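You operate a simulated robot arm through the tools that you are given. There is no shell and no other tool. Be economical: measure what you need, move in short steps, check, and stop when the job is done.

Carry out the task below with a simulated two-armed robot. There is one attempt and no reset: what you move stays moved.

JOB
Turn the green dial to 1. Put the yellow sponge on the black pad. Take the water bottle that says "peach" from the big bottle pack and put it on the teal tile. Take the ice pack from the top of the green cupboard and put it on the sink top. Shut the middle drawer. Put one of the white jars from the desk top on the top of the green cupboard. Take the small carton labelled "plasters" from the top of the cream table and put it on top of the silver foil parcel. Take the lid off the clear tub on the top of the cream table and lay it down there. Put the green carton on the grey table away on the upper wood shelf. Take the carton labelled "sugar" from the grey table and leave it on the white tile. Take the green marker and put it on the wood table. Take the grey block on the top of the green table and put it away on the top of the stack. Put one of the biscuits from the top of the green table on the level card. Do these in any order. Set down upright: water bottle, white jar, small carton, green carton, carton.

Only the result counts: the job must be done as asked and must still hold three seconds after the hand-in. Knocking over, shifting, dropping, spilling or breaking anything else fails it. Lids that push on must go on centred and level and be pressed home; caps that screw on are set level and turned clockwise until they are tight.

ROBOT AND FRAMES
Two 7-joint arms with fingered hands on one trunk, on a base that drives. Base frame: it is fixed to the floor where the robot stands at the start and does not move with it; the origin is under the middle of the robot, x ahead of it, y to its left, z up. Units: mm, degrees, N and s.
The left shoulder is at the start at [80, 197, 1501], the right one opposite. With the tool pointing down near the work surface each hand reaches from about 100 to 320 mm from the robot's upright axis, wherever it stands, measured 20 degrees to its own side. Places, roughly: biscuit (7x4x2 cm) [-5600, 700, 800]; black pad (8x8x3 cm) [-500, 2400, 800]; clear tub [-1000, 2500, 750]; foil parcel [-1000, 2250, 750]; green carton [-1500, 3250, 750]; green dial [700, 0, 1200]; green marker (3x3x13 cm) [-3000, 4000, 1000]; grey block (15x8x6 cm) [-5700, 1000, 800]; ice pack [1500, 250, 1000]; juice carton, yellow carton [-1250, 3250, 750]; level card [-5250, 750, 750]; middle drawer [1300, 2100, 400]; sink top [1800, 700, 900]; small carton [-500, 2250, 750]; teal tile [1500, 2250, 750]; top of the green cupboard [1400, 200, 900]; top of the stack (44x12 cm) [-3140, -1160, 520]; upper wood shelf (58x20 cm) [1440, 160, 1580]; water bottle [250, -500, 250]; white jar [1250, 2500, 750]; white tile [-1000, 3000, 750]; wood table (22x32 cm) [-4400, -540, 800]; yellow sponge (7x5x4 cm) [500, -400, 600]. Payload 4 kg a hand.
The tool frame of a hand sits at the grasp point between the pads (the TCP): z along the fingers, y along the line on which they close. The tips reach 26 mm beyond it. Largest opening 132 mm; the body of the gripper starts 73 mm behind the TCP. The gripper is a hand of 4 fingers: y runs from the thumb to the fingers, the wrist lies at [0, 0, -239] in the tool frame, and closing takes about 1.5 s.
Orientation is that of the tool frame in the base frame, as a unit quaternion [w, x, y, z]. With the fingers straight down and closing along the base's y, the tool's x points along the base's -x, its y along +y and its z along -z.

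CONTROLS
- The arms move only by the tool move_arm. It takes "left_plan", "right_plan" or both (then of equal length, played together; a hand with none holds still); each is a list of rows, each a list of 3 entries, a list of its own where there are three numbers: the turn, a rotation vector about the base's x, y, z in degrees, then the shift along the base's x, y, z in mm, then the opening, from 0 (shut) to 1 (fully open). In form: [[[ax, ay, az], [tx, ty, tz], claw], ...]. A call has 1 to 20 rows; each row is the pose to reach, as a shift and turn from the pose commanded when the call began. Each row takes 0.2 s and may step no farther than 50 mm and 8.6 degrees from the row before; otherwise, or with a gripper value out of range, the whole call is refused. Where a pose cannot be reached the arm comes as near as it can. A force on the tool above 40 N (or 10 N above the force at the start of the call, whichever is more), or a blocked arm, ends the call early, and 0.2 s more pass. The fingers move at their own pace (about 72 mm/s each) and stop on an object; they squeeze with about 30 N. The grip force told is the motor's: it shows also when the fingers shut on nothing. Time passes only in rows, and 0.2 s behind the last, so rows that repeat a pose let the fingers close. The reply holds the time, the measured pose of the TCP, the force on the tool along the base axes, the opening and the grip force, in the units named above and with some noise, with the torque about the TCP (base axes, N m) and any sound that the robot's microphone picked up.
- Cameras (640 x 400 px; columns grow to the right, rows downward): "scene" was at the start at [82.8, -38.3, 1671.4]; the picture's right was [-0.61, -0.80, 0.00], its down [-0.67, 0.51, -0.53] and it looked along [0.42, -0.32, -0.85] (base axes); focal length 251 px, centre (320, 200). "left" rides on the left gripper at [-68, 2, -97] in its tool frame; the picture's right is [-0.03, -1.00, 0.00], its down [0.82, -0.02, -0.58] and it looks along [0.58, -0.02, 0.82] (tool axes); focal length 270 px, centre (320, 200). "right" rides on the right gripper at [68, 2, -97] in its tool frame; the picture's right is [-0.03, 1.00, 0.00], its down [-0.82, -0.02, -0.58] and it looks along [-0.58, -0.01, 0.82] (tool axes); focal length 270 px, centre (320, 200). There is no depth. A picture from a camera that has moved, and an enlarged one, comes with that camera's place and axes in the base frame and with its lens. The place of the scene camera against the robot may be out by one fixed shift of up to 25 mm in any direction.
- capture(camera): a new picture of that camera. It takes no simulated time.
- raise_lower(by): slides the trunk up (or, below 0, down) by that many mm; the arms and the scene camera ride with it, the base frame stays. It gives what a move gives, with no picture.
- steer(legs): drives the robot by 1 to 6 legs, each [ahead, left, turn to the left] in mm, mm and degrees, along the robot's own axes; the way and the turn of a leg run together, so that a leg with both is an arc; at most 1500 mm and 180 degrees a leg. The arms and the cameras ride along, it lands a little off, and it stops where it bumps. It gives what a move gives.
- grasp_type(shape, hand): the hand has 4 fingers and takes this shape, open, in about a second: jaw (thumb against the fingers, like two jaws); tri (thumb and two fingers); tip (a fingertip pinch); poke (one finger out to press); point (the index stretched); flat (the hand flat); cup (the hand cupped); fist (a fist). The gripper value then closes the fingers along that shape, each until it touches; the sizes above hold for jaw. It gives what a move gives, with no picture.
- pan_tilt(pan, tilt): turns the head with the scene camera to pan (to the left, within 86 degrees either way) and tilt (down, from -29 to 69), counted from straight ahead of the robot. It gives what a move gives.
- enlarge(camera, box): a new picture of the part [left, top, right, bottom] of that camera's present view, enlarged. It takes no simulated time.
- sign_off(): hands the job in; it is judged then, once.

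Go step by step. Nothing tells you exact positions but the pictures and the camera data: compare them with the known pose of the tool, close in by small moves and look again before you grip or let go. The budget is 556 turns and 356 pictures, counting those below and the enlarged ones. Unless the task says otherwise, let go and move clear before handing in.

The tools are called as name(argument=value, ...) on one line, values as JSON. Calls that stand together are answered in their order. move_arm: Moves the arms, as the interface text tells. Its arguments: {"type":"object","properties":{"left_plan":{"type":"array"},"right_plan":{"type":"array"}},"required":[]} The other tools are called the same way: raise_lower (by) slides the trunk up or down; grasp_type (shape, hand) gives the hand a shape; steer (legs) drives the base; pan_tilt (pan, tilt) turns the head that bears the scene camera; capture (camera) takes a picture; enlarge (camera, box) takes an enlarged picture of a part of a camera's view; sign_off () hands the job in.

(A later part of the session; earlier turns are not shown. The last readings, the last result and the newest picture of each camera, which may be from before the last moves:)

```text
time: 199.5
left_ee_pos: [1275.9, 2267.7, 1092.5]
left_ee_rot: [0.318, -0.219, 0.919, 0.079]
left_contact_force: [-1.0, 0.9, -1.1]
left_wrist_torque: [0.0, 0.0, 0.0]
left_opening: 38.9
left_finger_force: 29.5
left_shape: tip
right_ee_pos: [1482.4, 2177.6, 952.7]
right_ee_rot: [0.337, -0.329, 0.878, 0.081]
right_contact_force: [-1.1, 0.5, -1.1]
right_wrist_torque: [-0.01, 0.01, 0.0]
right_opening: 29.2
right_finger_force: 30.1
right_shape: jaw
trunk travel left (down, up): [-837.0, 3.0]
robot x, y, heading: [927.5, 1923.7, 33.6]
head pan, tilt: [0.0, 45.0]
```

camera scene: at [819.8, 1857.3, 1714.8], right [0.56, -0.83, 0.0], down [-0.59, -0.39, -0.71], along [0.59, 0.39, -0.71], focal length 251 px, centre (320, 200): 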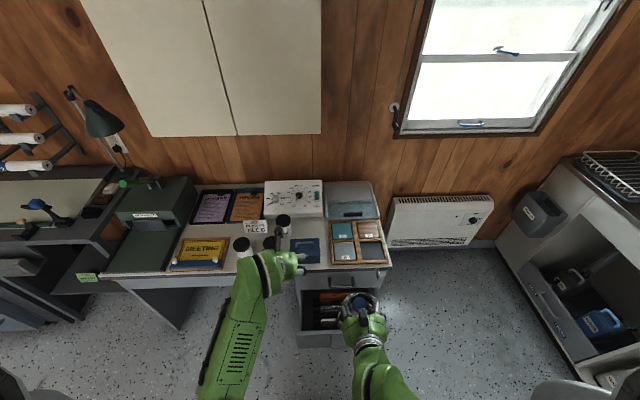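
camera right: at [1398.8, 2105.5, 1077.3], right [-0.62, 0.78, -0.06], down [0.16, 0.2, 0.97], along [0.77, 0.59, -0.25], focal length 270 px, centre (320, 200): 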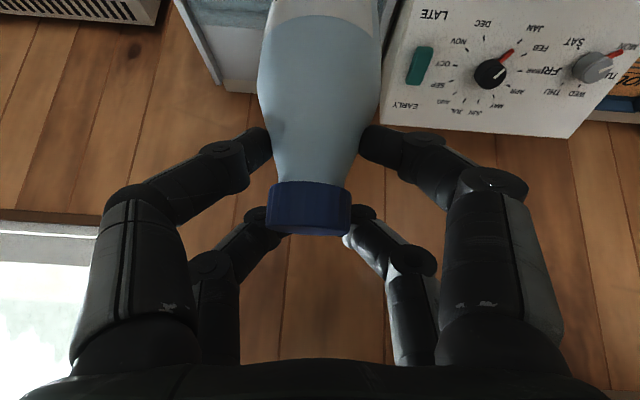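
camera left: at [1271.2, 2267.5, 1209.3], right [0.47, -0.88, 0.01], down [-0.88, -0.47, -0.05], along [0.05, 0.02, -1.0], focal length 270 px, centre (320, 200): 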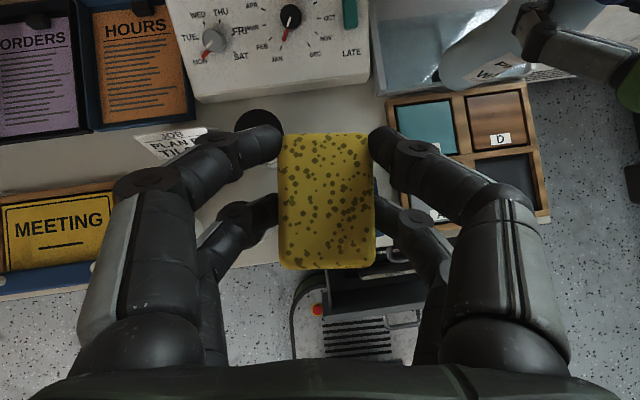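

move_arm(right_plan=[[[0, 0, 0], [0, 0, -2], 0.1], [[0, 0, 0], [0, 0, -3], 0.1]])

enlarge(camera="left", box=[380, 0, 640, 160])

```text
time: 200.1
left_ee_pos: [1273.7, 2267.8, 1093.5]
left_ee_rot: [0.319, -0.219, 0.919, 0.079]
left_contact_force: [0.8, -0.3, -0.4]
left_wrist_torque: [0.0, -0.01, 0.03]
left_opening: 38.4
left_finger_force: 30.2
left_shape: tip
right_ee_pos: [1483.2, 2177.1, 952.0]
right_ee_rot: [0.339, -0.329, 0.878, 0.081]
right_contact_force: [-1.8, -0.3, 8.2]
right_wrist_torque: [-0.01, 0.08, -0.01]
right_opening: 29.4
right_finger_force: 30.5
right_shape: jaw
trunk travel left (down, up): [-837.0, 3.0]
robot x, y, heading: [931.7, 1927.1, 33.6]
head pan, tilt: [0.0, 45.0]
```

```text
2.46 times, centred on (510, 80) of left
camera zoom: at [1268.4, 2266.0, 1210.8], right [0.47, -0.88, 0.01], down [-0.88, -0.47, -0.05], along [0.05, 0.02, -1.0], focal length 665 px, centre (-148, 495)
```

zoom: 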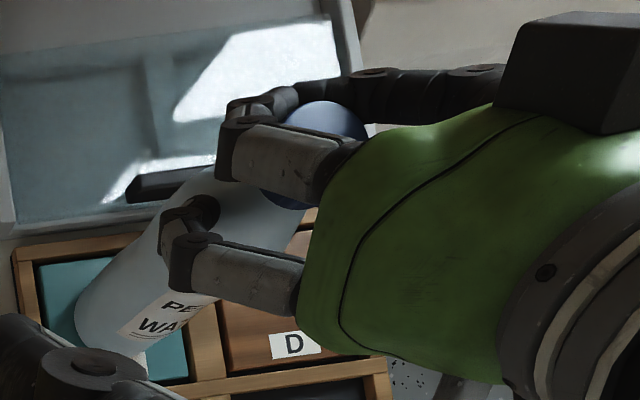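

move_arm(right_plan=[[[0, 0, 0], [0, 0, 2], 0.25], [[0, 0, 0], [0, 0, 2], 0.4], [[0, 0, 0], [0, 0, 2], 0.55], [[0, 0, 0], [0, 0, 2], 0.6], [[0, 0, 0], [-20, -13, 10], 0.6], [[0, 0, 0], [-45, -30, 25], 0.6], [[0, 0, 0], [-80, -53, 50], 0.6], [[0, 0, 0], [-120, -80, 50], 0.6]])

capture(camera="left")

capture(camera="scene")

```text
time: 201.9
left_ee_pos: [1274.5, 2267.7, 1093.4]
left_ee_rot: [0.319, -0.22, 0.919, 0.08]
left_contact_force: [0.0, 0.4, -0.2]
left_wrist_torque: [0.0, 0.05, -0.01]
left_opening: 39.2
left_finger_force: 29.7
left_shape: tip
right_ee_pos: [1364.3, 2094.9, 999.6]
right_ee_rot: [0.338, -0.327, 0.879, 0.08]
right_contact_force: [-0.9, -0.3, 0.3]
right_wrist_torque: [0.04, 0.0, -0.01]
right_opening: 78.5
right_finger_force: 0.1
right_shape: jaw
trunk travel left (down, up): [-837.0, 3.0]
robot x, y, heading: [929.9, 1923.7, 34.0]
head pan, tilt: [0.0, 45.0]
```

```text
245 pictures are left
camera left: at [1268.5, 2265.2, 1210.8], right [0.47, -0.88, 0.01], down [-0.88, -0.47, -0.05], along [0.05, 0.02, -1.0], focal length 270 px, centre (320, 200)
```

left: 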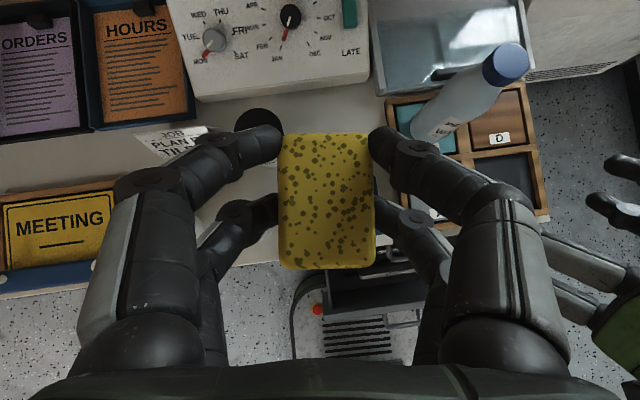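

```text
244 pictures are left
camera scene: at [1018.0, 1988.8, 1715.0], right [0.56, -0.83, 0.0], down [-0.59, -0.39, -0.71], along [0.59, 0.39, -0.71], focal length 251 px, centre (320, 200)
```

scene: 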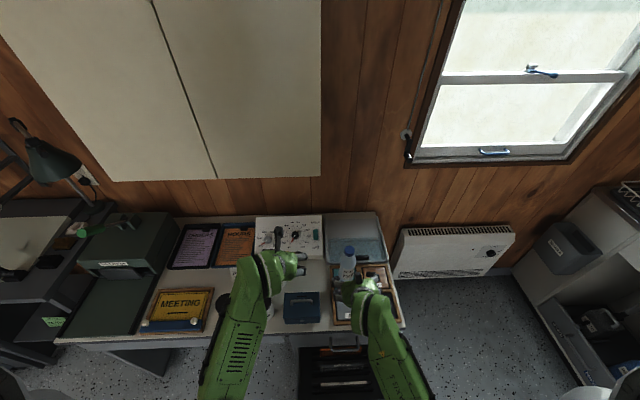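

steer(legs=[[-300, 0, 0]])

grasp_type(hand="right", shape="fist")

move_arm(left_plan=[[[0, 0, 0], [-15, 22, 0], 0.15], [[0, 0, 0], [-30, 44, 0], 0.15], [[0, 0, 0], [-45, 66, 0], 0.15], [[0, 0, 0], [-60, 85, 0], 0.15]], right_plan=[[[2.8, -4.2, 0], [0, 0, -10], 0.5], [[5.6, -8.3, 0], [0, 0, -20], 0.5], [[8.3, -12.5, 0], [0, 0, -30], 0.5], [[11, -16.7, 0], [0, 0, -40], 0.5]])

raise_lower(by=-400)

capture(camera="scene")

capture(camera="right")

```text
time: 203.9
left_ee_pos: [1029.7, 2106.8, 1090.4]
left_ee_rot: [0.318, -0.222, 0.919, 0.079]
left_contact_force: [0.5, -0.7, -1.1]
left_wrist_torque: [0.01, -0.02, 0.05]
left_opening: 38.9
left_finger_force: 29.9
left_shape: tip
right_ee_pos: [1123.3, 1934.5, 997.0]
right_ee_rot: [0.336, -0.332, 0.878, 0.081]
right_contact_force: [-0.3, 0.8, -0.1]
right_wrist_torque: [-0.02, 0.02, -0.02]
right_opening: 78.8
right_finger_force: 0.1
right_shape: jaw
trunk travel left (down, up): [-837.0, 3.0]
robot x, y, heading: [690.4, 1758.9, 34.2]
head pan, tilt: [0.0, 45.0]
```

```text
time: 204.8
left_ee_pos: [1027.5, 2105.6, 1093.2]
left_ee_rot: [0.319, -0.223, 0.918, 0.08]
left_contact_force: [0.3, -0.1, -0.5]
left_wrist_torque: [0.01, 0.02, 0.03]
left_opening: 39.2
left_finger_force: 29.9
left_shape: tip
right_ee_pos: [1120.2, 1933.7, 998.5]
right_ee_rot: [0.337, -0.332, 0.877, 0.081]
right_contact_force: [-0.2, -0.3, 0.2]
right_wrist_torque: [0.0, 0.0, 0.02]
right_opening: 0.0
right_finger_force: 0.1
right_shape: fist
trunk travel left (down, up): [-837.0, 3.0]
robot x, y, heading: [684.4, 1761.4, 34.2]
head pan, tilt: [0.0, 45.0]
```

```text
time: 205.8
left_ee_pos: [970.3, 2189.9, 1090.2]
left_ee_rot: [0.318, -0.223, 0.918, 0.081]
left_contact_force: [-0.7, 0.4, 0.4]
left_wrist_torque: [0.01, -0.03, -0.02]
left_opening: 39.2
left_finger_force: 30.0
left_shape: tip
right_ee_pos: [1120.2, 1932.8, 959.1]
right_ee_rot: [0.491, -0.308, 0.807, 0.117]
right_contact_force: [1.1, 0.7, 0.4]
right_wrist_torque: [-0.02, 0.0, -0.01]
right_opening: 0.1
right_finger_force: 0.1
right_shape: fist
trunk travel left (down, up): [-837.0, 3.0]
robot x, y, heading: [682.6, 1758.7, 34.2]
head pan, tilt: [0.0, 45.0]
```

```text
time: 209.7
left_ee_pos: [971.0, 2190.4, 691.4]
left_ee_rot: [0.319, -0.222, 0.918, 0.08]
left_contact_force: [-0.1, 0.2, -0.3]
left_wrist_torque: [-0.02, 0.0, 0.01]
left_opening: 39.3
left_finger_force: 29.7
left_shape: tip
right_ee_pos: [1120.9, 1932.3, 558.4]
right_ee_rot: [0.491, -0.306, 0.807, 0.116]
right_contact_force: [-0.3, -0.7, -1.2]
right_wrist_torque: [-0.02, -0.01, -0.01]
right_opening: 0.1
right_finger_force: 0.1
right_shape: fist
trunk travel left (down, up): [-437.0, 403.0]
robot x, y, heading: [683.0, 1758.7, 34.2]
head pan, tilt: [0.0, 45.0]
```

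```text
243 pictures are left
camera scene: at [774.5, 1826.8, 1314.9], right [0.56, -0.83, 0.0], down [-0.59, -0.4, -0.71], along [0.59, 0.4, -0.71], focal length 251 px, centre (320, 200)
```

scene: 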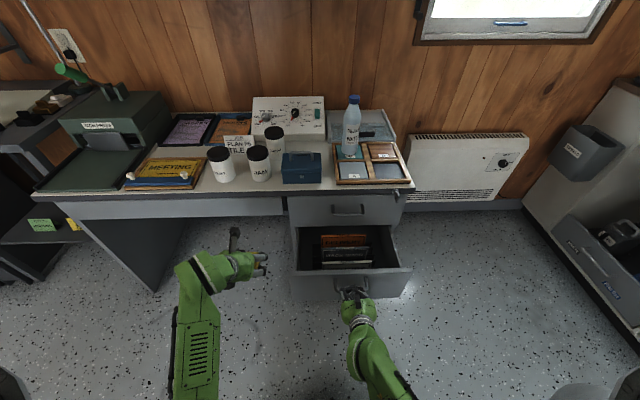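

```text
242 pictures are left
camera right: at [1027.3, 1861.0, 545.0], right [-0.6, 0.79, -0.09], down [-0.13, 0.01, 0.99], along [0.79, 0.61, 0.1], focal length 270 px, centre (320, 200)
```

right: 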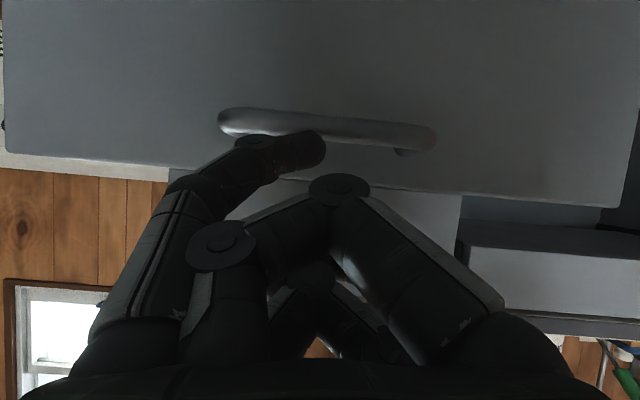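

raise_lower(by=-100)

move_arm(right_plan=[[[0, 0, 0], [20, 14, 0], 0], [[0, 0, 0], [40, 27, 0], 0], [[0, 0, 0], [55, 37, 0], 0], [[0, 0, 0], [70, 48, 0], 0], [[0, 0, 0], [85, 58, 0], 0], [[0, 0, 0], [100, 68, 0], 0], [[0, 0, 0], [115, 78, 0], 0], [[0, 0, 0], [130, 88, 0], 0], [[0, 0, 0], [145, 98, 0], 0]])

capture(camera="scene")

```text
time: 211.0
left_ee_pos: [970.7, 2190.5, 590.9]
left_ee_rot: [0.318, -0.222, 0.918, 0.079]
left_contact_force: [0.4, -0.8, -0.6]
left_wrist_torque: [0.01, 0.02, -0.02]
left_opening: 39.1
left_finger_force: 29.7
left_shape: tip
right_ee_pos: [1120.4, 1931.6, 459.7]
right_ee_rot: [0.492, -0.306, 0.807, 0.116]
right_contact_force: [-0.2, 0.4, -0.1]
right_wrist_torque: [0.02, -0.01, -0.03]
right_opening: 0.2
right_finger_force: 0.0
right_shape: fist
trunk travel left (down, up): [-337.0, 503.0]
robot x, y, heading: [683.9, 1760.4, 34.0]
head pan, tilt: [0.0, 45.0]
```

```text
time: 213.0
left_ee_pos: [969.9, 2191.3, 591.8]
left_ee_rot: [0.318, -0.223, 0.918, 0.08]
left_contact_force: [0.7, -0.9, -0.1]
left_wrist_torque: [-0.01, 0.0, -0.01]
left_opening: 38.9
left_finger_force: 30.0
left_shape: tip
right_ee_pos: [1267.7, 2030.4, 457.1]
right_ee_rot: [0.49, -0.307, 0.807, 0.116]
right_contact_force: [-0.4, -0.2, -0.4]
right_wrist_torque: [0.01, 0.01, -0.02]
right_opening: 0.0
right_finger_force: 0.2
right_shape: fist
trunk travel left (down, up): [-337.0, 503.0]
robot x, y, heading: [680.5, 1762.8, 34.6]
head pan, tilt: [0.0, 45.0]
```

```text
241 pictures are left
camera scene: at [774.8, 1827.1, 1214.8], right [0.56, -0.83, 0.0], down [-0.59, -0.4, -0.71], along [0.58, 0.4, -0.71], focal length 251 px, centre (320, 200)
```

scene: 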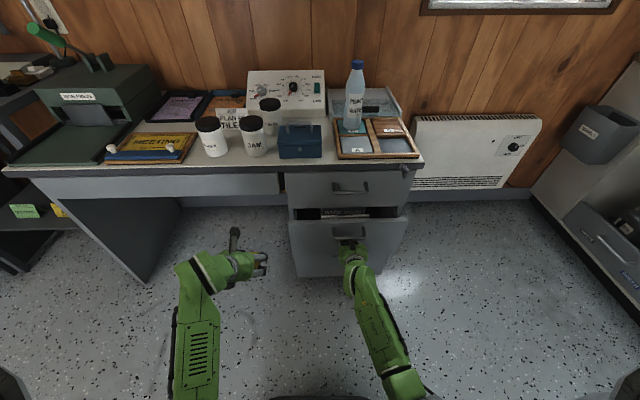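

move_arm(right_plan=[[[0, 0, 0], [15, 10, 0], 0], [[0, 0, 0], [30, 20, 0], 0], [[0, 0, 0], [45, 31, 0], 0], [[0, 0, 0], [60, 41, 0], 0], [[0, 0, 0], [75, 51, 0], 0], [[0, 0, 0], [90, 61, 0], 0], [[0, 0, 0], [100, 68, 0], 0]])

capture(camera="scene")

```text
time: 214.1
left_ee_pos: [969.6, 2188.7, 590.7]
left_ee_rot: [0.32, -0.221, 0.918, 0.08]
left_contact_force: [0.6, 1.2, -0.2]
left_wrist_torque: [0.01, 0.0, -0.03]
left_opening: 38.8
left_finger_force: 29.6
left_shape: tip
right_ee_pos: [1324.0, 2070.9, 452.0]
right_ee_rot: [0.485, -0.307, 0.811, 0.113]
right_contact_force: [-19.9, -14.1, 8.3]
right_wrist_torque: [-0.11, 0.01, -0.05]
right_opening: 0.0
right_finger_force: 0.0
right_shape: fist
trunk travel left (down, up): [-337.0, 503.0]
robot x, y, heading: [684.5, 1761.5, 33.9]
head pan, tilt: [0.0, 45.0]
stopped in row 5 (right hand): the force on the tool passed its limit at 73 N (the readings are from after the stop); the commanded pose is now the measured one
```

```text
240 pictures are left
camera scene: at [772.4, 1825.2, 1215.2], right [0.56, -0.83, 0.0], down [-0.58, -0.4, -0.71], along [0.59, 0.4, -0.71], focal length 251 px, centre (320, 200)
```

scene: 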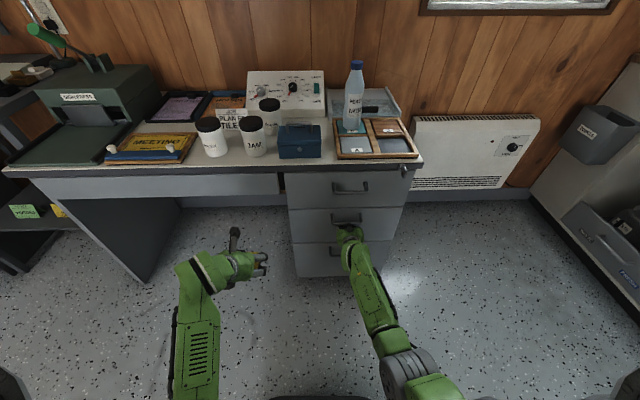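

move_arm(right_plan=[[[0, 0, 0], [-30, -20, 0], 0], [[0, 0, 0], [-65, -44, 0], 0], [[0, 0, 0], [-105, -71, 0], 0], [[0, 0, 0], [-145, -98, 0], 0], [[0, 0, 0], [-185, -125, 0], 0], [[0, 0, 0], [-215, -145, 0], 0]])

raise_lower(by=430)

steer(legs=[[-250, 0, 0], [0, 0, 110]])

pan_tilt(pan=0, tilt=25)

capture(camera="scene")

```text
time: 215.5
left_ee_pos: [969.9, 2189.6, 591.2]
left_ee_rot: [0.32, -0.221, 0.918, 0.08]
left_contact_force: [0.1, -0.1, -0.7]
left_wrist_torque: [0.0, 0.03, -0.01]
left_opening: 39.1
left_finger_force: 29.6
left_shape: tip
right_ee_pos: [1111.6, 1925.1, 454.2]
right_ee_rot: [0.485, -0.307, 0.811, 0.114]
right_contact_force: [0.6, -0.3, -0.8]
right_wrist_torque: [-0.01, 0.0, 0.04]
right_opening: 0.1
right_finger_force: 0.0
right_shape: fist
trunk travel left (down, up): [-337.0, 503.0]
robot x, y, heading: [685.0, 1760.9, 34.2]
head pan, tilt: [0.0, 45.0]
```

```text
refused: 430 is not a number from -400 to 400
```

```text
time: 221.9
left_ee_pos: [-19.3, 1747.7, 590.1]
left_ee_rot: [-0.119, 0.878, -0.348, -0.306]
left_contact_force: [1.0, -0.1, 0.1]
left_wrist_torque: [0.01, 0.02, 0.0]
left_opening: 38.9
left_finger_force: 30.0
left_shape: tip
right_ee_pos: [180.9, 1968.7, 453.0]
right_ee_rot: [-0.187, 0.84, -0.217, -0.461]
right_contact_force: [-0.2, -0.2, -0.6]
right_wrist_torque: [-0.01, 0.0, 0.04]
right_opening: 0.1
right_finger_force: 0.1
right_shape: fist
trunk travel left (down, up): [-337.0, 503.0]
robot x, y, heading: [480.3, 1622.4, 143.8]
head pan, tilt: [0.0, 45.0]
```

```text
time: 222.7
left_ee_pos: [-20.1, 1749.1, 591.4]
left_ee_rot: [-0.117, 0.879, -0.348, -0.305]
left_contact_force: [-0.3, -0.5, 0.2]
left_wrist_torque: [-0.01, 0.01, 0.01]
left_opening: 38.7
left_finger_force: 30.3
left_shape: tip
right_ee_pos: [182.9, 1969.2, 453.4]
right_ee_rot: [-0.188, 0.839, -0.218, -0.462]
right_contact_force: [-0.6, 0.2, -0.9]
right_wrist_torque: [-0.03, -0.02, 0.01]
right_opening: 0.1
right_finger_force: 0.0
right_shape: fist
trunk travel left (down, up): [-337.0, 503.0]
robot x, y, heading: [483.3, 1624.8, 143.9]
head pan, tilt: [0.0, 25.0]
```

```text
239 pictures are left
camera scene: at [379.1, 1698.8, 1245.4], right [0.59, 0.81, 0.0], down [0.34, -0.25, -0.91], along [-0.73, 0.54, -0.42], focal length 251 px, centre (320, 200)
```

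scene: 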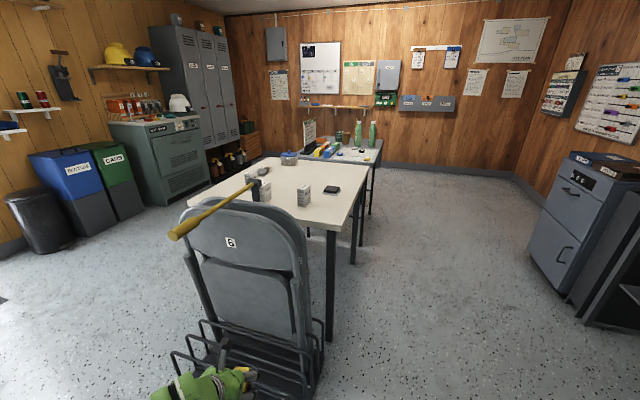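

raise_lower(by=400)

pan_tilt(pan=0, tilt=32)

capture(camera="scene")

enlarge(camera="scene", box=[170, 100, 410, 260])

```text
time: 226.5
left_ee_pos: [-21.3, 1747.4, 990.2]
left_ee_rot: [-0.117, 0.879, -0.347, -0.306]
left_contact_force: [0.1, 1.2, -0.1]
left_wrist_torque: [-0.02, 0.02, -0.01]
left_opening: 38.7
left_finger_force: 29.8
left_shape: tip
right_ee_pos: [181.0, 1968.2, 853.1]
right_ee_rot: [-0.187, 0.84, -0.217, -0.461]
right_contact_force: [-0.3, 0.0, -0.3]
right_wrist_torque: [0.0, 0.02, -0.01]
right_opening: 0.1
right_finger_force: 0.1
right_shape: fist
trunk travel left (down, up): [-737.0, 103.0]
robot x, y, heading: [476.2, 1626.2, 143.7]
head pan, tilt: [0.0, 25.0]
```

```text
time: 227.2
left_ee_pos: [-21.4, 1747.7, 990.7]
left_ee_rot: [-0.118, 0.878, -0.348, -0.306]
left_contact_force: [-0.2, 0.5, 0.5]
left_wrist_torque: [-0.01, 0.0, -0.03]
left_opening: 39.1
left_finger_force: 29.8
left_shape: tip
right_ee_pos: [180.4, 1970.3, 852.9]
right_ee_rot: [-0.187, 0.84, -0.217, -0.461]
right_contact_force: [0.5, 0.2, 0.2]
right_wrist_torque: [0.01, -0.03, 0.0]
right_opening: 0.1
right_finger_force: 0.0
right_shape: fist
trunk travel left (down, up): [-737.0, 103.0]
robot x, y, heading: [484.0, 1622.8, 143.6]
head pan, tilt: [0.0, 32.0]
```

```text
238 pictures are left
camera scene: at [381.1, 1697.4, 1634.4], right [0.59, 0.81, 0.0], down [0.43, -0.31, -0.85], along [-0.68, 0.5, -0.53], focal length 251 px, centre (320, 200)
```

scene: 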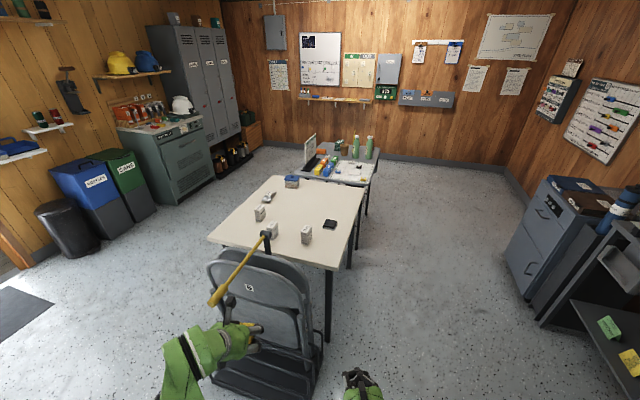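

```text
2.50 times, centred on (290, 180) of scene
camera zoom: at [381.1, 1697.4, 1634.4], right [0.59, 0.81, 0.0], down [0.43, -0.31, -0.85], along [-0.68, 0.5, -0.53], focal length 629 px, centre (395, 250)
```

zoom: 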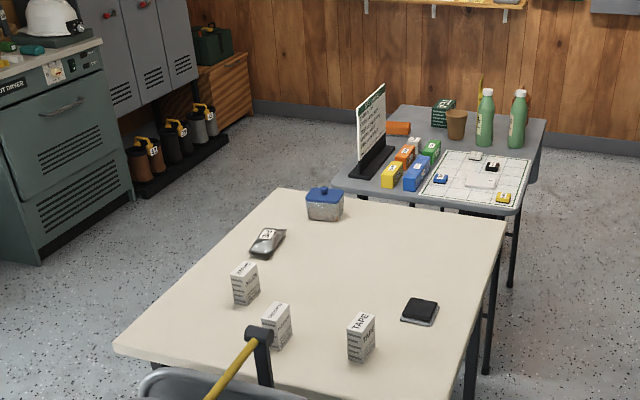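

steer(legs=[[0, 0, 76], [-319, 0, 0], [0, -1300, 0]])

pan_tilt(pan=0, tilt=42)

capture(camera="scene")

capture(camera="left")

```text
time: 238.6
left_ee_pos: [-322.0, 2315.8, 990.3]
left_ee_rot: [0.098, 0.904, 0.274, -0.314]
left_contact_force: [-0.4, 0.6, -0.5]
left_wrist_torque: [0.01, -0.01, 0.01]
left_opening: 38.8
left_finger_force: 30.1
left_shape: tip
right_ee_pos: [-491.7, 2561.8, 853.9]
right_ee_rot: [0.14, 0.792, 0.352, -0.478]
right_contact_force: [-0.6, -0.4, 0.1]
right_wrist_torque: [-0.02, 0.0, 0.01]
right_opening: 0.0
right_finger_force: 0.1
right_shape: fist
trunk travel left (down, up): [-737.0, 103.0]
robot x, y, heading: [-90.5, 2774.4, -139.5]
head pan, tilt: [0.0, 32.0]
```

```text
time: 239.3
left_ee_pos: [-322.8, 2315.7, 991.5]
left_ee_rot: [0.097, 0.905, 0.273, -0.313]
left_contact_force: [-0.7, 0.2, -0.4]
left_wrist_torque: [-0.03, 0.0, 0.01]
left_opening: 38.6
left_finger_force: 30.1
left_shape: tip
right_ee_pos: [-493.3, 2562.5, 854.2]
right_ee_rot: [0.141, 0.792, 0.353, -0.478]
right_contact_force: [-1.8, -0.8, 0.1]
right_wrist_torque: [0.01, 0.0, 0.05]
right_opening: 0.0
right_finger_force: 0.1
right_shape: fist
trunk travel left (down, up): [-737.0, 103.0]
robot x, y, heading: [-87.1, 2777.9, -139.3]
head pan, tilt: [0.0, 42.0]
```

```text
236 pictures are left
camera scene: at [-176.2, 2704.9, 1619.2], right [-0.65, 0.76, 0.0], down [0.51, 0.43, -0.74], along [-0.56, -0.48, -0.67], focal length 251 px, centre (320, 200)
```

scene: 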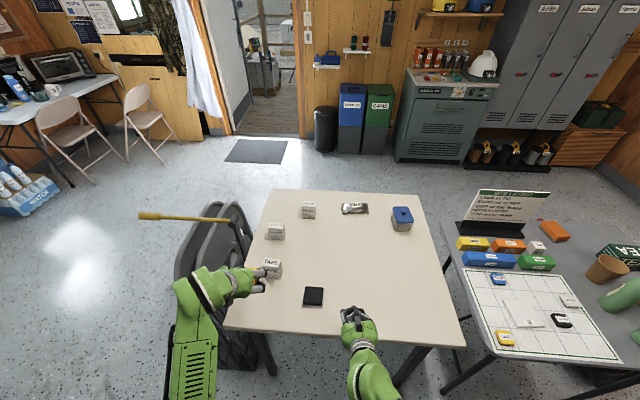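

```text
235 pictures are left
camera left: at [-317.0, 2319.0, 1108.5], right [-0.57, 0.82, 0.01], down [0.82, 0.57, -0.05], along [-0.05, -0.02, -1.0], focal length 270 px, centre (320, 200)
```

left: 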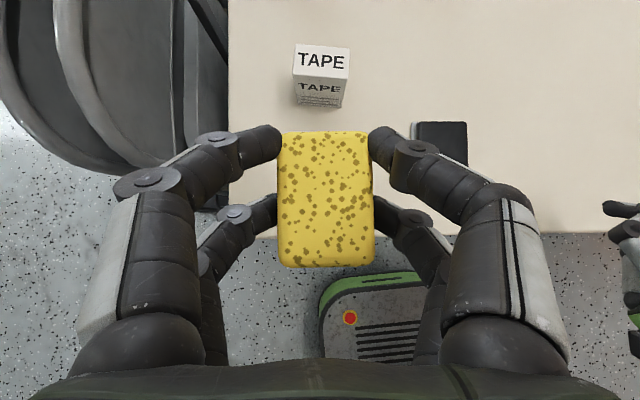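

move_arm(left_plan=[[[0, 0, 0], [-38, 20, -20], 0.15], [[0, 0, 0], [-77, 41, -40], 0.15], [[0, 0, 0], [-116, 62, -60], 0.15], [[0, 0, 0], [-154, 82, -80], 0.15]])

capture(camera="left")

enlarge(camera="scene", box=[240, 180, 440, 320])

```text
time: 240.3
left_ee_pos: [-477.9, 2397.9, 913.9]
left_ee_rot: [0.098, 0.904, 0.273, -0.314]
left_contact_force: [-0.5, -0.7, -0.8]
left_wrist_torque: [0.01, -0.04, 0.0]
left_opening: 38.6
left_finger_force: 30.0
left_shape: tip
right_ee_pos: [-493.0, 2563.9, 852.9]
right_ee_rot: [0.14, 0.793, 0.352, -0.477]
right_contact_force: [0.0, -0.5, 0.2]
right_wrist_torque: [-0.01, -0.01, 0.01]
right_opening: 0.0
right_finger_force: 0.1
right_shape: fist
trunk travel left (down, up): [-737.0, 103.0]
robot x, y, heading: [-88.0, 2773.0, -139.3]
head pan, tilt: [0.0, 42.0]
```

```text
234 pictures are left
camera left: at [-471.7, 2401.3, 1030.3], right [-0.57, 0.82, 0.01], down [0.82, 0.57, -0.05], along [-0.05, -0.02, -1.0], focal length 270 px, centre (320, 200)
```

left: 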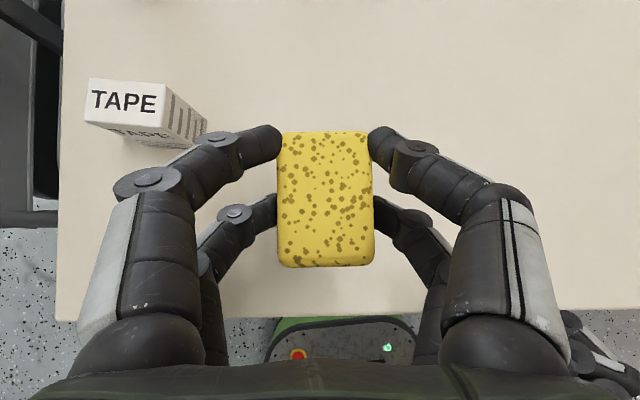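

```text
2.86 times, centred on (340, 250) of scene
camera zoom: at [-178.2, 2704.9, 1619.1], right [-0.65, 0.76, 0.0], down [0.51, 0.44, -0.74], along [-0.56, -0.48, -0.67], focal length 718 px, centre (263, 57)
```

zoom: 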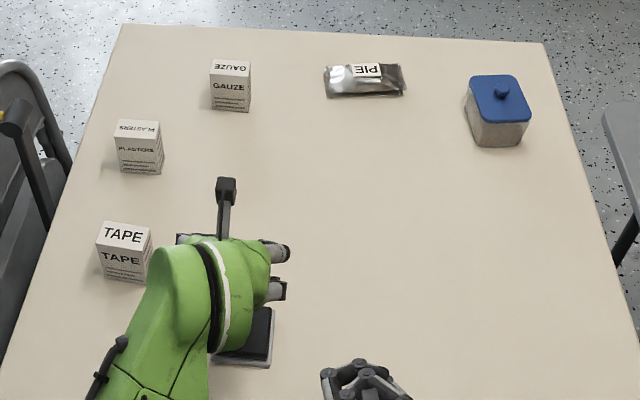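

enlarge(camera="scene", box=[280, 250, 360, 330])

```text
5.00 times, centred on (320, 290) of scene
camera zoom: at [-178.2, 2704.9, 1619.1], right [-0.65, 0.76, 0.0], down [0.51, 0.44, -0.74], along [-0.56, -0.48, -0.67], focal length 1257 px, centre (320, -250)
```

zoom: 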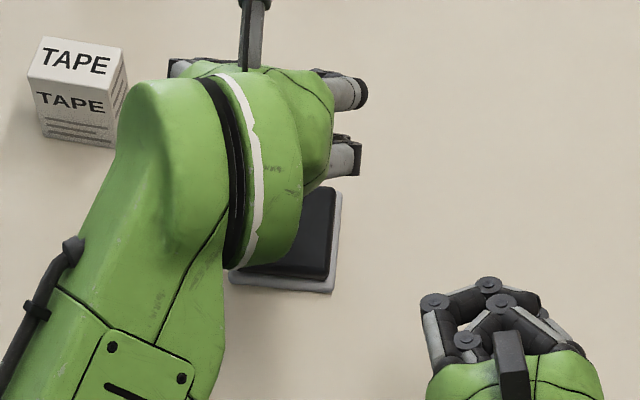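

move_arm(left_plan=[[[0, 0, 0], [0, 0, -30], 0.15], [[0, 0, 0], [0, 0, -60], 0.15], [[0, 0, 0], [0, 0, -75], 0.15]])

capture(camera="left")

enlarge(camera="scene", box=[280, 250, 360, 330])

```text
time: 241.1
left_ee_pos: [-477.5, 2395.9, 835.0]
left_ee_rot: [0.098, 0.904, 0.274, -0.313]
left_contact_force: [0.2, -0.2, -0.1]
left_wrist_torque: [-0.01, -0.04, -0.01]
left_opening: 38.3
left_finger_force: 30.1
left_shape: tip
right_ee_pos: [-492.0, 2562.2, 853.6]
right_ee_rot: [0.14, 0.792, 0.352, -0.478]
right_contact_force: [-1.2, 0.2, 0.2]
right_wrist_torque: [0.0, -0.01, 0.02]
right_opening: 0.0
right_finger_force: 0.0
right_shape: fist
trunk travel left (down, up): [-737.0, 103.0]
robot x, y, heading: [-87.8, 2778.7, -139.6]
head pan, tilt: [0.0, 42.0]
```

```text
231 pictures are left
camera left: at [-471.0, 2398.8, 953.5], right [-0.57, 0.82, 0.01], down [0.82, 0.57, -0.05], along [-0.05, -0.02, -1.0], focal length 270 px, centre (320, 200)
```

left: 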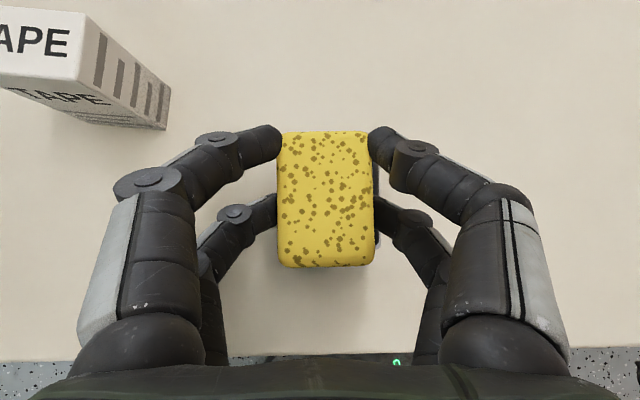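

```text
5.00 times, centred on (320, 290) of scene
camera zoom: at [-176.3, 2704.8, 1619.2], right [-0.65, 0.76, 0.0], down [0.51, 0.44, -0.74], along [-0.56, -0.48, -0.67], focal length 1257 px, centre (320, -250)
```

zoom: 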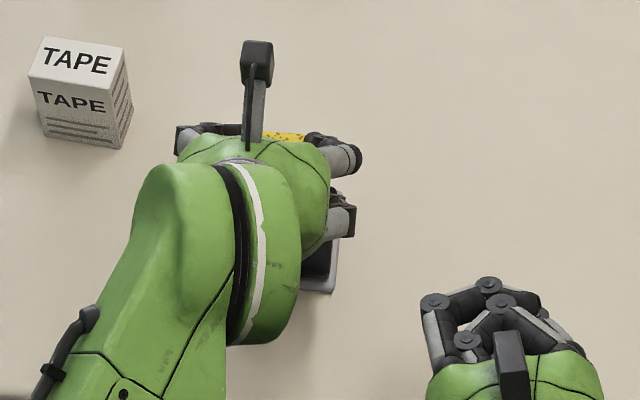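

move_arm(left_plan=[[[0, 0, 0], [0, 0, -8], 0.15], [[0, 0, 0], [0, 0, -14], 0.15], [[0, 0, 0], [0, 0, -20], 0.15], [[0, 0, 0], [0, 0, -25], 0.15]])

```text
time: 242.1
left_ee_pos: [-477.8, 2397.0, 810.5]
left_ee_rot: [0.098, 0.904, 0.273, -0.313]
left_contact_force: [-0.3, 0.6, -0.7]
left_wrist_torque: [0.01, 0.0, -0.01]
left_opening: 38.4
left_finger_force: 30.4
left_shape: tip
right_ee_pos: [-491.2, 2563.4, 852.5]
right_ee_rot: [0.14, 0.792, 0.353, -0.477]
right_contact_force: [-0.2, 0.3, 0.2]
right_wrist_torque: [0.0, 0.03, -0.01]
right_opening: 0.0
right_finger_force: 0.0
right_shape: fist
trunk travel left (down, up): [-737.0, 103.0]
robot x, y, heading: [-87.6, 2779.1, -139.3]
head pan, tilt: [0.0, 42.0]
```

move_arm(left_plan=[[[0, 0, 0], [0, 0, -5], 0.15], [[0, 0, 0], [0, 0, -10], 0.15], [[0, 0, 0], [0, 0, -15], 0.15], [[0, 0, 0], [0, 0, -20], 0.15]])

capture(camera="left")

```text
time: 243.1
left_ee_pos: [-479.4, 2398.6, 795.9]
left_ee_rot: [0.099, 0.902, 0.273, -0.319]
left_contact_force: [1.6, -0.8, 21.1]
left_wrist_torque: [-0.04, -0.02, 0.03]
left_opening: 38.7
left_finger_force: 30.5
left_shape: tip
right_ee_pos: [-490.3, 2564.2, 854.8]
right_ee_rot: [0.141, 0.791, 0.352, -0.479]
right_contact_force: [-0.5, 0.4, 1.0]
right_wrist_torque: [-0.02, 0.01, -0.01]
right_opening: 0.0
right_finger_force: 0.1
right_shape: fist
trunk travel left (down, up): [-737.0, 103.0]
robot x, y, heading: [-90.5, 2777.0, -139.6]
head pan, tilt: [0.0, 42.0]
```

```text
229 pictures are left
camera left: at [-471.9, 2401.3, 914.0], right [-0.57, 0.82, 0.01], down [0.82, 0.57, -0.07], along [-0.06, -0.03, -1.0], focal length 270 px, centre (320, 200)
```

left: 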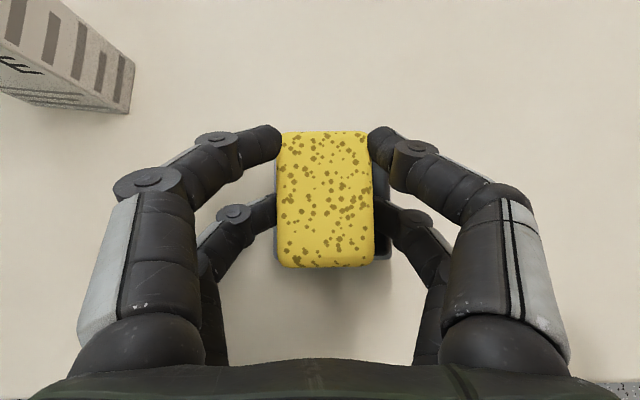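

move_arm(left_plan=[[[0, 0, 0], [0, 0, 5], 0.15], [[0, 0, 0], [0, 0, 5], 0.35], [[0, 0, 0], [0, 0, 5], 0.45], [[0, 0, 0], [0, 0, 5], 0.5], [[0, 0, 0], [0, 0, 30], 0.55], [[0, 0, 0], [0, 0, 70], 0.7], [[0, 0, 0], [0, 0, 115], 0.8], [[0, 0, 0], [0, 0, 155], 1]])

capture(camera="left")

```text
time: 244.9
left_ee_pos: [-478.1, 2397.5, 945.8]
left_ee_rot: [0.098, 0.904, 0.274, -0.312]
left_contact_force: [-0.7, -0.1, -1.2]
left_wrist_torque: [-0.02, 0.02, 0.02]
left_opening: 131.9
left_finger_force: 0.2
left_shape: tip
right_ee_pos: [-492.8, 2562.7, 851.9]
right_ee_rot: [0.142, 0.792, 0.354, -0.477]
right_contact_force: [-0.2, 0.9, 0.3]
right_wrist_torque: [0.02, -0.02, 0.02]
right_opening: 0.0
right_finger_force: 0.0
right_shape: fist
trunk travel left (down, up): [-737.0, 103.0]
robot x, y, heading: [-85.7, 2775.4, -139.5]
head pan, tilt: [0.0, 42.0]
```

```text
228 pictures are left
camera left: at [-471.7, 2400.8, 1064.4], right [-0.57, 0.82, 0.01], down [0.82, 0.57, -0.05], along [-0.05, -0.02, -1.0], focal length 270 px, centre (320, 200)
```

left: 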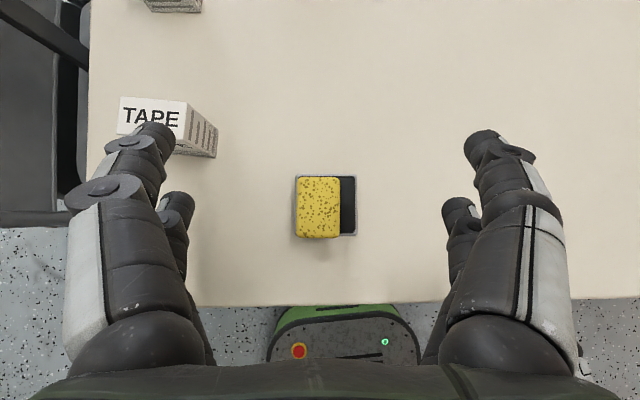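

move_arm(left_plan=[[[0, 0, 0], [30, 26, 0], 1], [[0, 0, 0], [60, 51, 0], 1], [[0, 0, 0], [90, 77, 0], 1]])

steer(legs=[[-180, 0, 0], [0, 1350, 0], [1500, 0, 0], [0, 0, 180], [-300, 0, 0], [0, 1200, 0]])

capture(camera="scene")

```text
time: 245.7
left_ee_pos: [-385.5, 2477.1, 946.4]
left_ee_rot: [0.098, 0.903, 0.274, -0.314]
left_contact_force: [1.0, -0.2, 0.3]
left_wrist_torque: [-0.01, 0.0, 0.01]
left_opening: 131.8
left_finger_force: 0.1
left_shape: tip
right_ee_pos: [-491.2, 2562.4, 853.7]
right_ee_rot: [0.141, 0.792, 0.352, -0.479]
right_contact_force: [-0.4, -0.9, -0.2]
right_wrist_torque: [0.0, 0.02, -0.04]
right_opening: 0.0
right_finger_force: 0.0
right_shape: fist
trunk travel left (down, up): [-737.0, 103.0]
robot x, y, heading: [-87.8, 2779.3, -139.4]
head pan, tilt: [0.0, 42.0]
```

```text
time: 275.4
left_ee_pos: [-931.7, 1886.6, 946.3]
left_ee_rot: [0.311, -0.288, 0.9, 0.103]
left_contact_force: [-0.4, 0.1, 0.3]
left_wrist_torque: [0.03, -0.01, 0.02]
left_opening: 132.0
left_finger_force: 0.1
left_shape: tip
right_ee_pos: [-822.9, 1805.1, 852.5]
right_ee_rot: [0.476, -0.366, 0.786, 0.15]
right_contact_force: [1.3, 1.0, -0.7]
right_wrist_torque: [-0.02, 0.0, -0.02]
right_opening: 0.1
right_finger_force: 0.0
right_shape: fist
trunk travel left (down, up): [-737.0, 103.0]
robot x, y, heading: [-1220.9, 1578.1, 42.3]
head pan, tilt: [0.0, 42.0]
```

```text
227 pictures are left
camera scene: at [-1138.7, 1658.6, 1619.2], right [0.68, -0.74, 0.0], down [-0.49, -0.45, -0.74], along [0.55, 0.5, -0.67], focal length 251 px, centre (320, 200)
```

scene: 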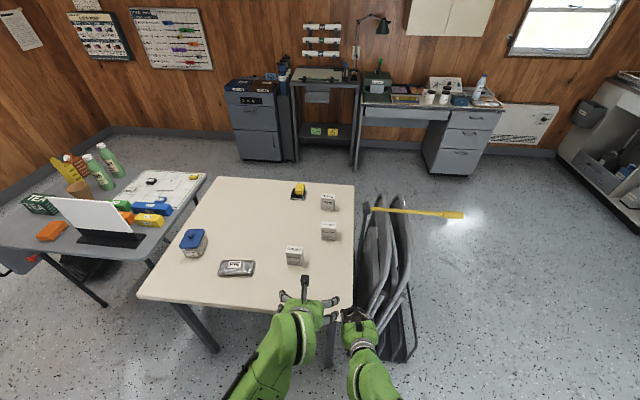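

grasp_type(hand="right", shape="jaw")

move_arm(right_plan=[[[-4.2, 4.6, 0], [0, 0, 25], 1], [[-8.4, 9.2, 0], [0, 0, 50], 1], [[-12.6, 13.9, 0], [0, 0, 75], 1], [[-16.8, 18.5, 0], [0, 0, 100], 1]], left_plan=[[[0, 0, 0], [0, 0, 10], 1], [[0, 0, 0], [0, 0, 20], 1], [[0, 0, 0], [-10, 10, 30], 1], [[0, 0, 0], [-20, 20, 40], 1]])

steer(legs=[[0, 140, 0], [260, 0, 0]])

capture(camera="right")

capture(camera="scene")

```text
time: 276.3
left_ee_pos: [-932.3, 1886.7, 945.3]
left_ee_rot: [0.311, -0.289, 0.899, 0.103]
left_contact_force: [-0.2, -0.3, -0.2]
left_wrist_torque: [0.01, 0.01, 0.01]
left_opening: 131.7
left_finger_force: 0.1
left_shape: tip
right_ee_pos: [-823.5, 1804.0, 852.8]
right_ee_rot: [0.475, -0.367, 0.786, 0.15]
right_contact_force: [0.3, 0.1, -0.1]
right_wrist_torque: [0.01, 0.03, 0.0]
right_opening: 132.0
right_finger_force: 0.1
right_shape: jaw
trunk travel left (down, up): [-737.0, 103.0]
robot x, y, heading: [-1221.2, 1578.1, 42.3]
head pan, tilt: [0.0, 42.0]
```

```text
time: 277.3
left_ee_pos: [-951.2, 1906.8, 984.9]
left_ee_rot: [0.311, -0.289, 0.899, 0.103]
left_contact_force: [0.3, 0.4, -0.6]
left_wrist_torque: [-0.02, 0.01, 0.01]
left_opening: 132.1
left_finger_force: 0.1
left_shape: tip
right_ee_pos: [-823.4, 1805.0, 950.3]
right_ee_rot: [0.284, -0.403, 0.865, 0.09]
right_contact_force: [-0.2, -1.0, -0.2]
right_wrist_torque: [-0.02, 0.03, -0.03]
right_opening: 132.1
right_finger_force: 0.0
right_shape: jaw
trunk travel left (down, up): [-737.0, 103.0]
robot x, y, heading: [-1218.9, 1579.7, 42.8]
head pan, tilt: [0.0, 42.0]
```

```text
time: 280.0
left_ee_pos: [-860.0, 2180.1, 986.2]
left_ee_rot: [0.313, -0.29, 0.898, 0.104]
left_contact_force: [0.6, 0.1, 0.2]
left_wrist_torque: [0.02, 0.0, 0.02]
left_opening: 131.9
left_finger_force: 0.1
left_shape: tip
right_ee_pos: [-730.8, 2079.4, 950.5]
right_ee_rot: [0.286, -0.404, 0.864, 0.091]
right_contact_force: [-0.6, 0.6, -0.8]
right_wrist_torque: [0.01, 0.01, -0.02]
right_opening: 131.7
right_finger_force: 0.0
right_shape: jaw
trunk travel left (down, up): [-737.0, 103.0]
robot x, y, heading: [-1128.2, 1853.0, 42.6]
head pan, tilt: [0.0, 42.0]
```

```text
226 pictures are left
camera right: at [-808.5, 1999.2, 990.5], right [-0.74, 0.67, -0.06], down [0.19, 0.29, 0.94], along [0.65, 0.68, -0.34], focal length 270 px, centre (320, 200)
```

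right: 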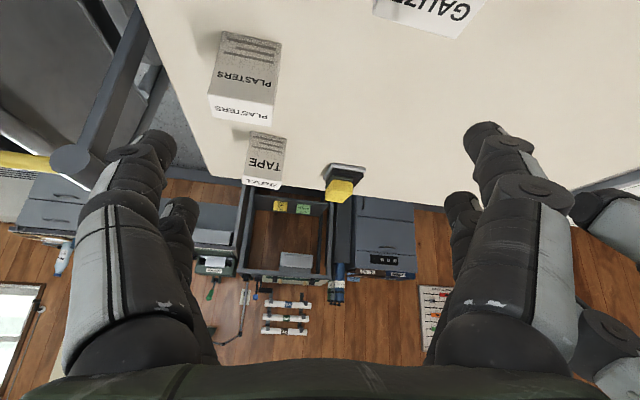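

```text
225 pictures are left
camera scene: at [-1047.9, 1932.7, 1619.4], right [0.68, -0.73, 0.0], down [-0.49, -0.45, -0.74], along [0.55, 0.51, -0.67], focal length 251 px, centre (320, 200)
```

scene: 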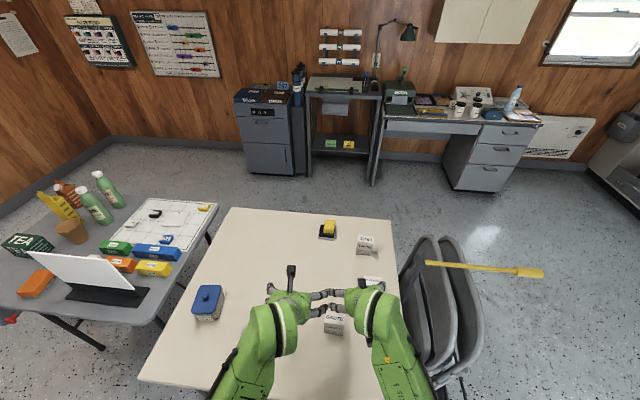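

move_arm(right_plan=[[[0, 0, 0], [26, -3, -20], 0.85], [[0, 0, 0], [52, -6, -40], 0.85], [[0, 0, 0], [78, -9, -60], 0.85], [[0, 0, 0], [103, -11, -81], 0.85]])

capture(camera="right")

capture(camera="left")

```text
time: 281.0
left_ee_pos: [-857.1, 2182.2, 985.5]
left_ee_rot: [0.31, -0.291, 0.899, 0.104]
left_contact_force: [0.8, 1.0, -0.9]
left_wrist_torque: [-0.01, -0.02, 0.03]
left_opening: 131.9
left_finger_force: 0.1
left_shape: tip
right_ee_pos: [-623.6, 2071.4, 870.0]
right_ee_rot: [0.285, -0.405, 0.864, 0.09]
right_contact_force: [1.2, 0.3, -0.4]
right_wrist_torque: [0.0, 0.0, -0.02]
right_opening: 112.3
right_finger_force: 0.2
right_shape: jaw
trunk travel left (down, up): [-737.0, 103.0]
robot x, y, heading: [-1124.9, 1852.4, 42.8]
head pan, tilt: [0.0, 42.0]
```

```text
224 pictures are left
camera right: at [-701.4, 1991.0, 908.7], right [-0.74, 0.67, -0.06], down [0.19, 0.29, 0.94], along [0.65, 0.68, -0.34], focal length 270 px, centre (320, 200)
```

right: 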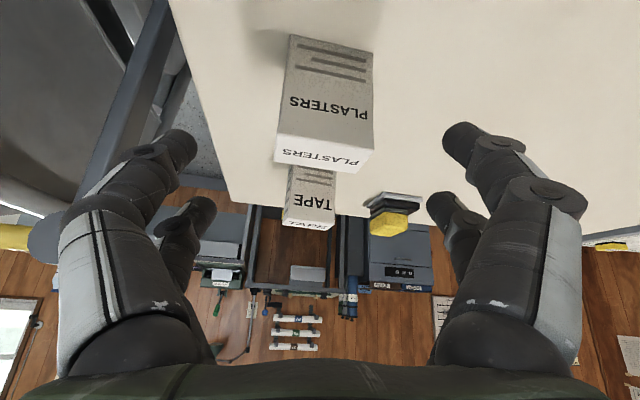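

```text
223 pictures are left
camera left: at [-862.8, 2180.5, 1103.5], right [0.6, -0.8, 0.01], down [-0.8, -0.6, -0.05], along [0.05, 0.02, -1.0], focal length 270 px, centre (320, 200)
```

left: 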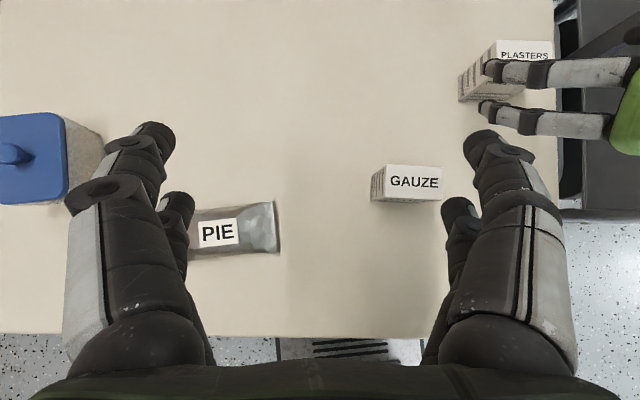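

move_arm(right_plan=[[[0, 0, 0], [9, 8, -19], 0.85], [[0, 0, 0], [18, 17, -38], 0.85], [[0, 0, 0], [27, 25, -57], 0.85], [[0, 0, 0], [36, 33, -74], 0.85]])

capture(camera="right")

enlarge(camera="left", box=[440, 0, 640, 125])

```text
time: 282.0
left_ee_pos: [-858.4, 2183.3, 985.2]
left_ee_rot: [0.311, -0.291, 0.899, 0.103]
left_contact_force: [-0.7, -0.2, 1.2]
left_wrist_torque: [0.01, 0.01, -0.04]
left_opening: 131.9
left_finger_force: 0.1
left_shape: tip
right_ee_pos: [-590.4, 2102.4, 796.0]
right_ee_rot: [0.285, -0.405, 0.864, 0.09]
right_contact_force: [-0.4, 0.1, -0.6]
right_wrist_torque: [0.0, -0.05, 0.0]
right_opening: 112.2
right_finger_force: 0.0
right_shape: jaw
trunk travel left (down, up): [-737.0, 103.0]
robot x, y, heading: [-1127.0, 1853.3, 42.7]
head pan, tilt: [0.0, 42.0]
```

```text
222 pictures are left
camera right: at [-667.1, 2022.3, 834.6], right [-0.74, 0.67, -0.06], down [0.19, 0.29, 0.94], along [0.65, 0.68, -0.34], focal length 270 px, centre (320, 200)
```

right: 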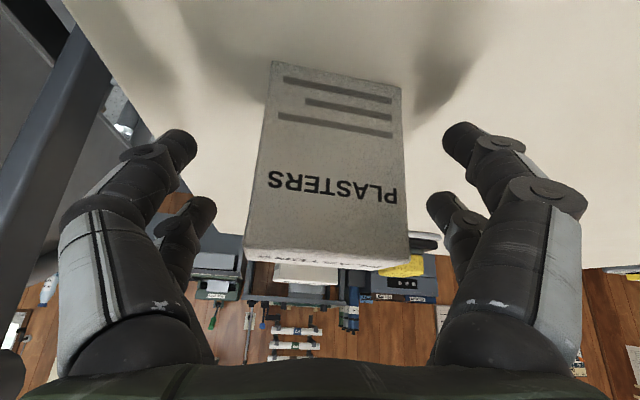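

```text
3.20 times, centred on (540, 62) of left
camera zoom: at [-863.1, 2180.7, 1103.5], right [0.6, -0.8, 0.01], down [-0.8, -0.6, -0.05], along [0.05, 0.02, -1.0], focal length 865 px, centre (-384, 640)
```

zoom: 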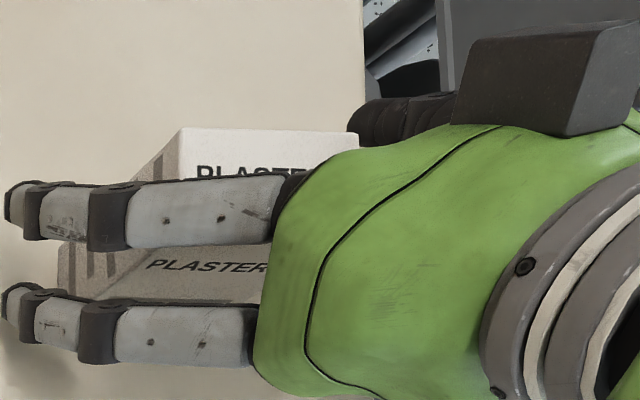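

move_arm(right_plan=[[[0, 0, 0], [7, 6, 0], 0.85], [[0, 0, 0], [13, 12, -2], 0.85], [[0, 0, 0], [13, 12, -2], 0.6], [[0, 0, 0], [13, 12, -2], 0.4], [[0, 0, 0], [13, 12, -2], 0.3], [[0, 0, 0], [13, 12, -2], 0.3]])

capture(camera="right")

```text
time: 283.4
left_ee_pos: [-858.2, 2183.9, 986.9]
left_ee_rot: [0.312, -0.29, 0.899, 0.104]
left_contact_force: [-1.0, 0.2, 0.7]
left_wrist_torque: [-0.01, 0.0, -0.01]
left_opening: 131.7
left_finger_force: 0.1
left_shape: tip
right_ee_pos: [-580.1, 2114.8, 792.2]
right_ee_rot: [0.286, -0.405, 0.864, 0.09]
right_contact_force: [-0.2, 0.7, 0.1]
right_wrist_torque: [0.0, -0.01, 0.01]
right_opening: 39.3
right_finger_force: 10.6
right_shape: jaw
trunk travel left (down, up): [-737.0, 103.0]
robot x, y, heading: [-1126.2, 1850.8, 42.9]
head pan, tilt: [0.0, 42.0]
```

```text
220 pictures are left
camera right: at [-655.8, 2034.0, 832.5], right [-0.74, 0.67, -0.06], down [0.19, 0.29, 0.94], along [0.65, 0.68, -0.34], focal length 270 px, centre (320, 200)
```

right: 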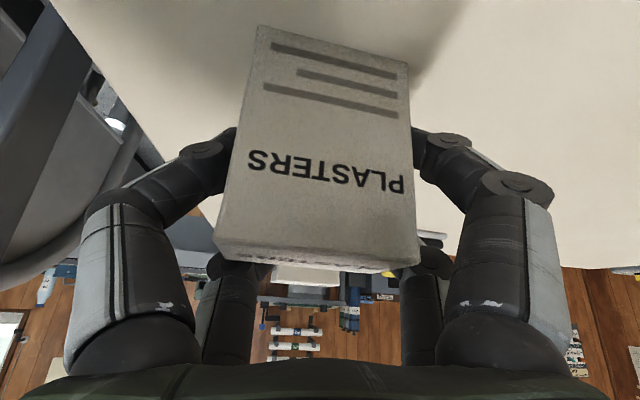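

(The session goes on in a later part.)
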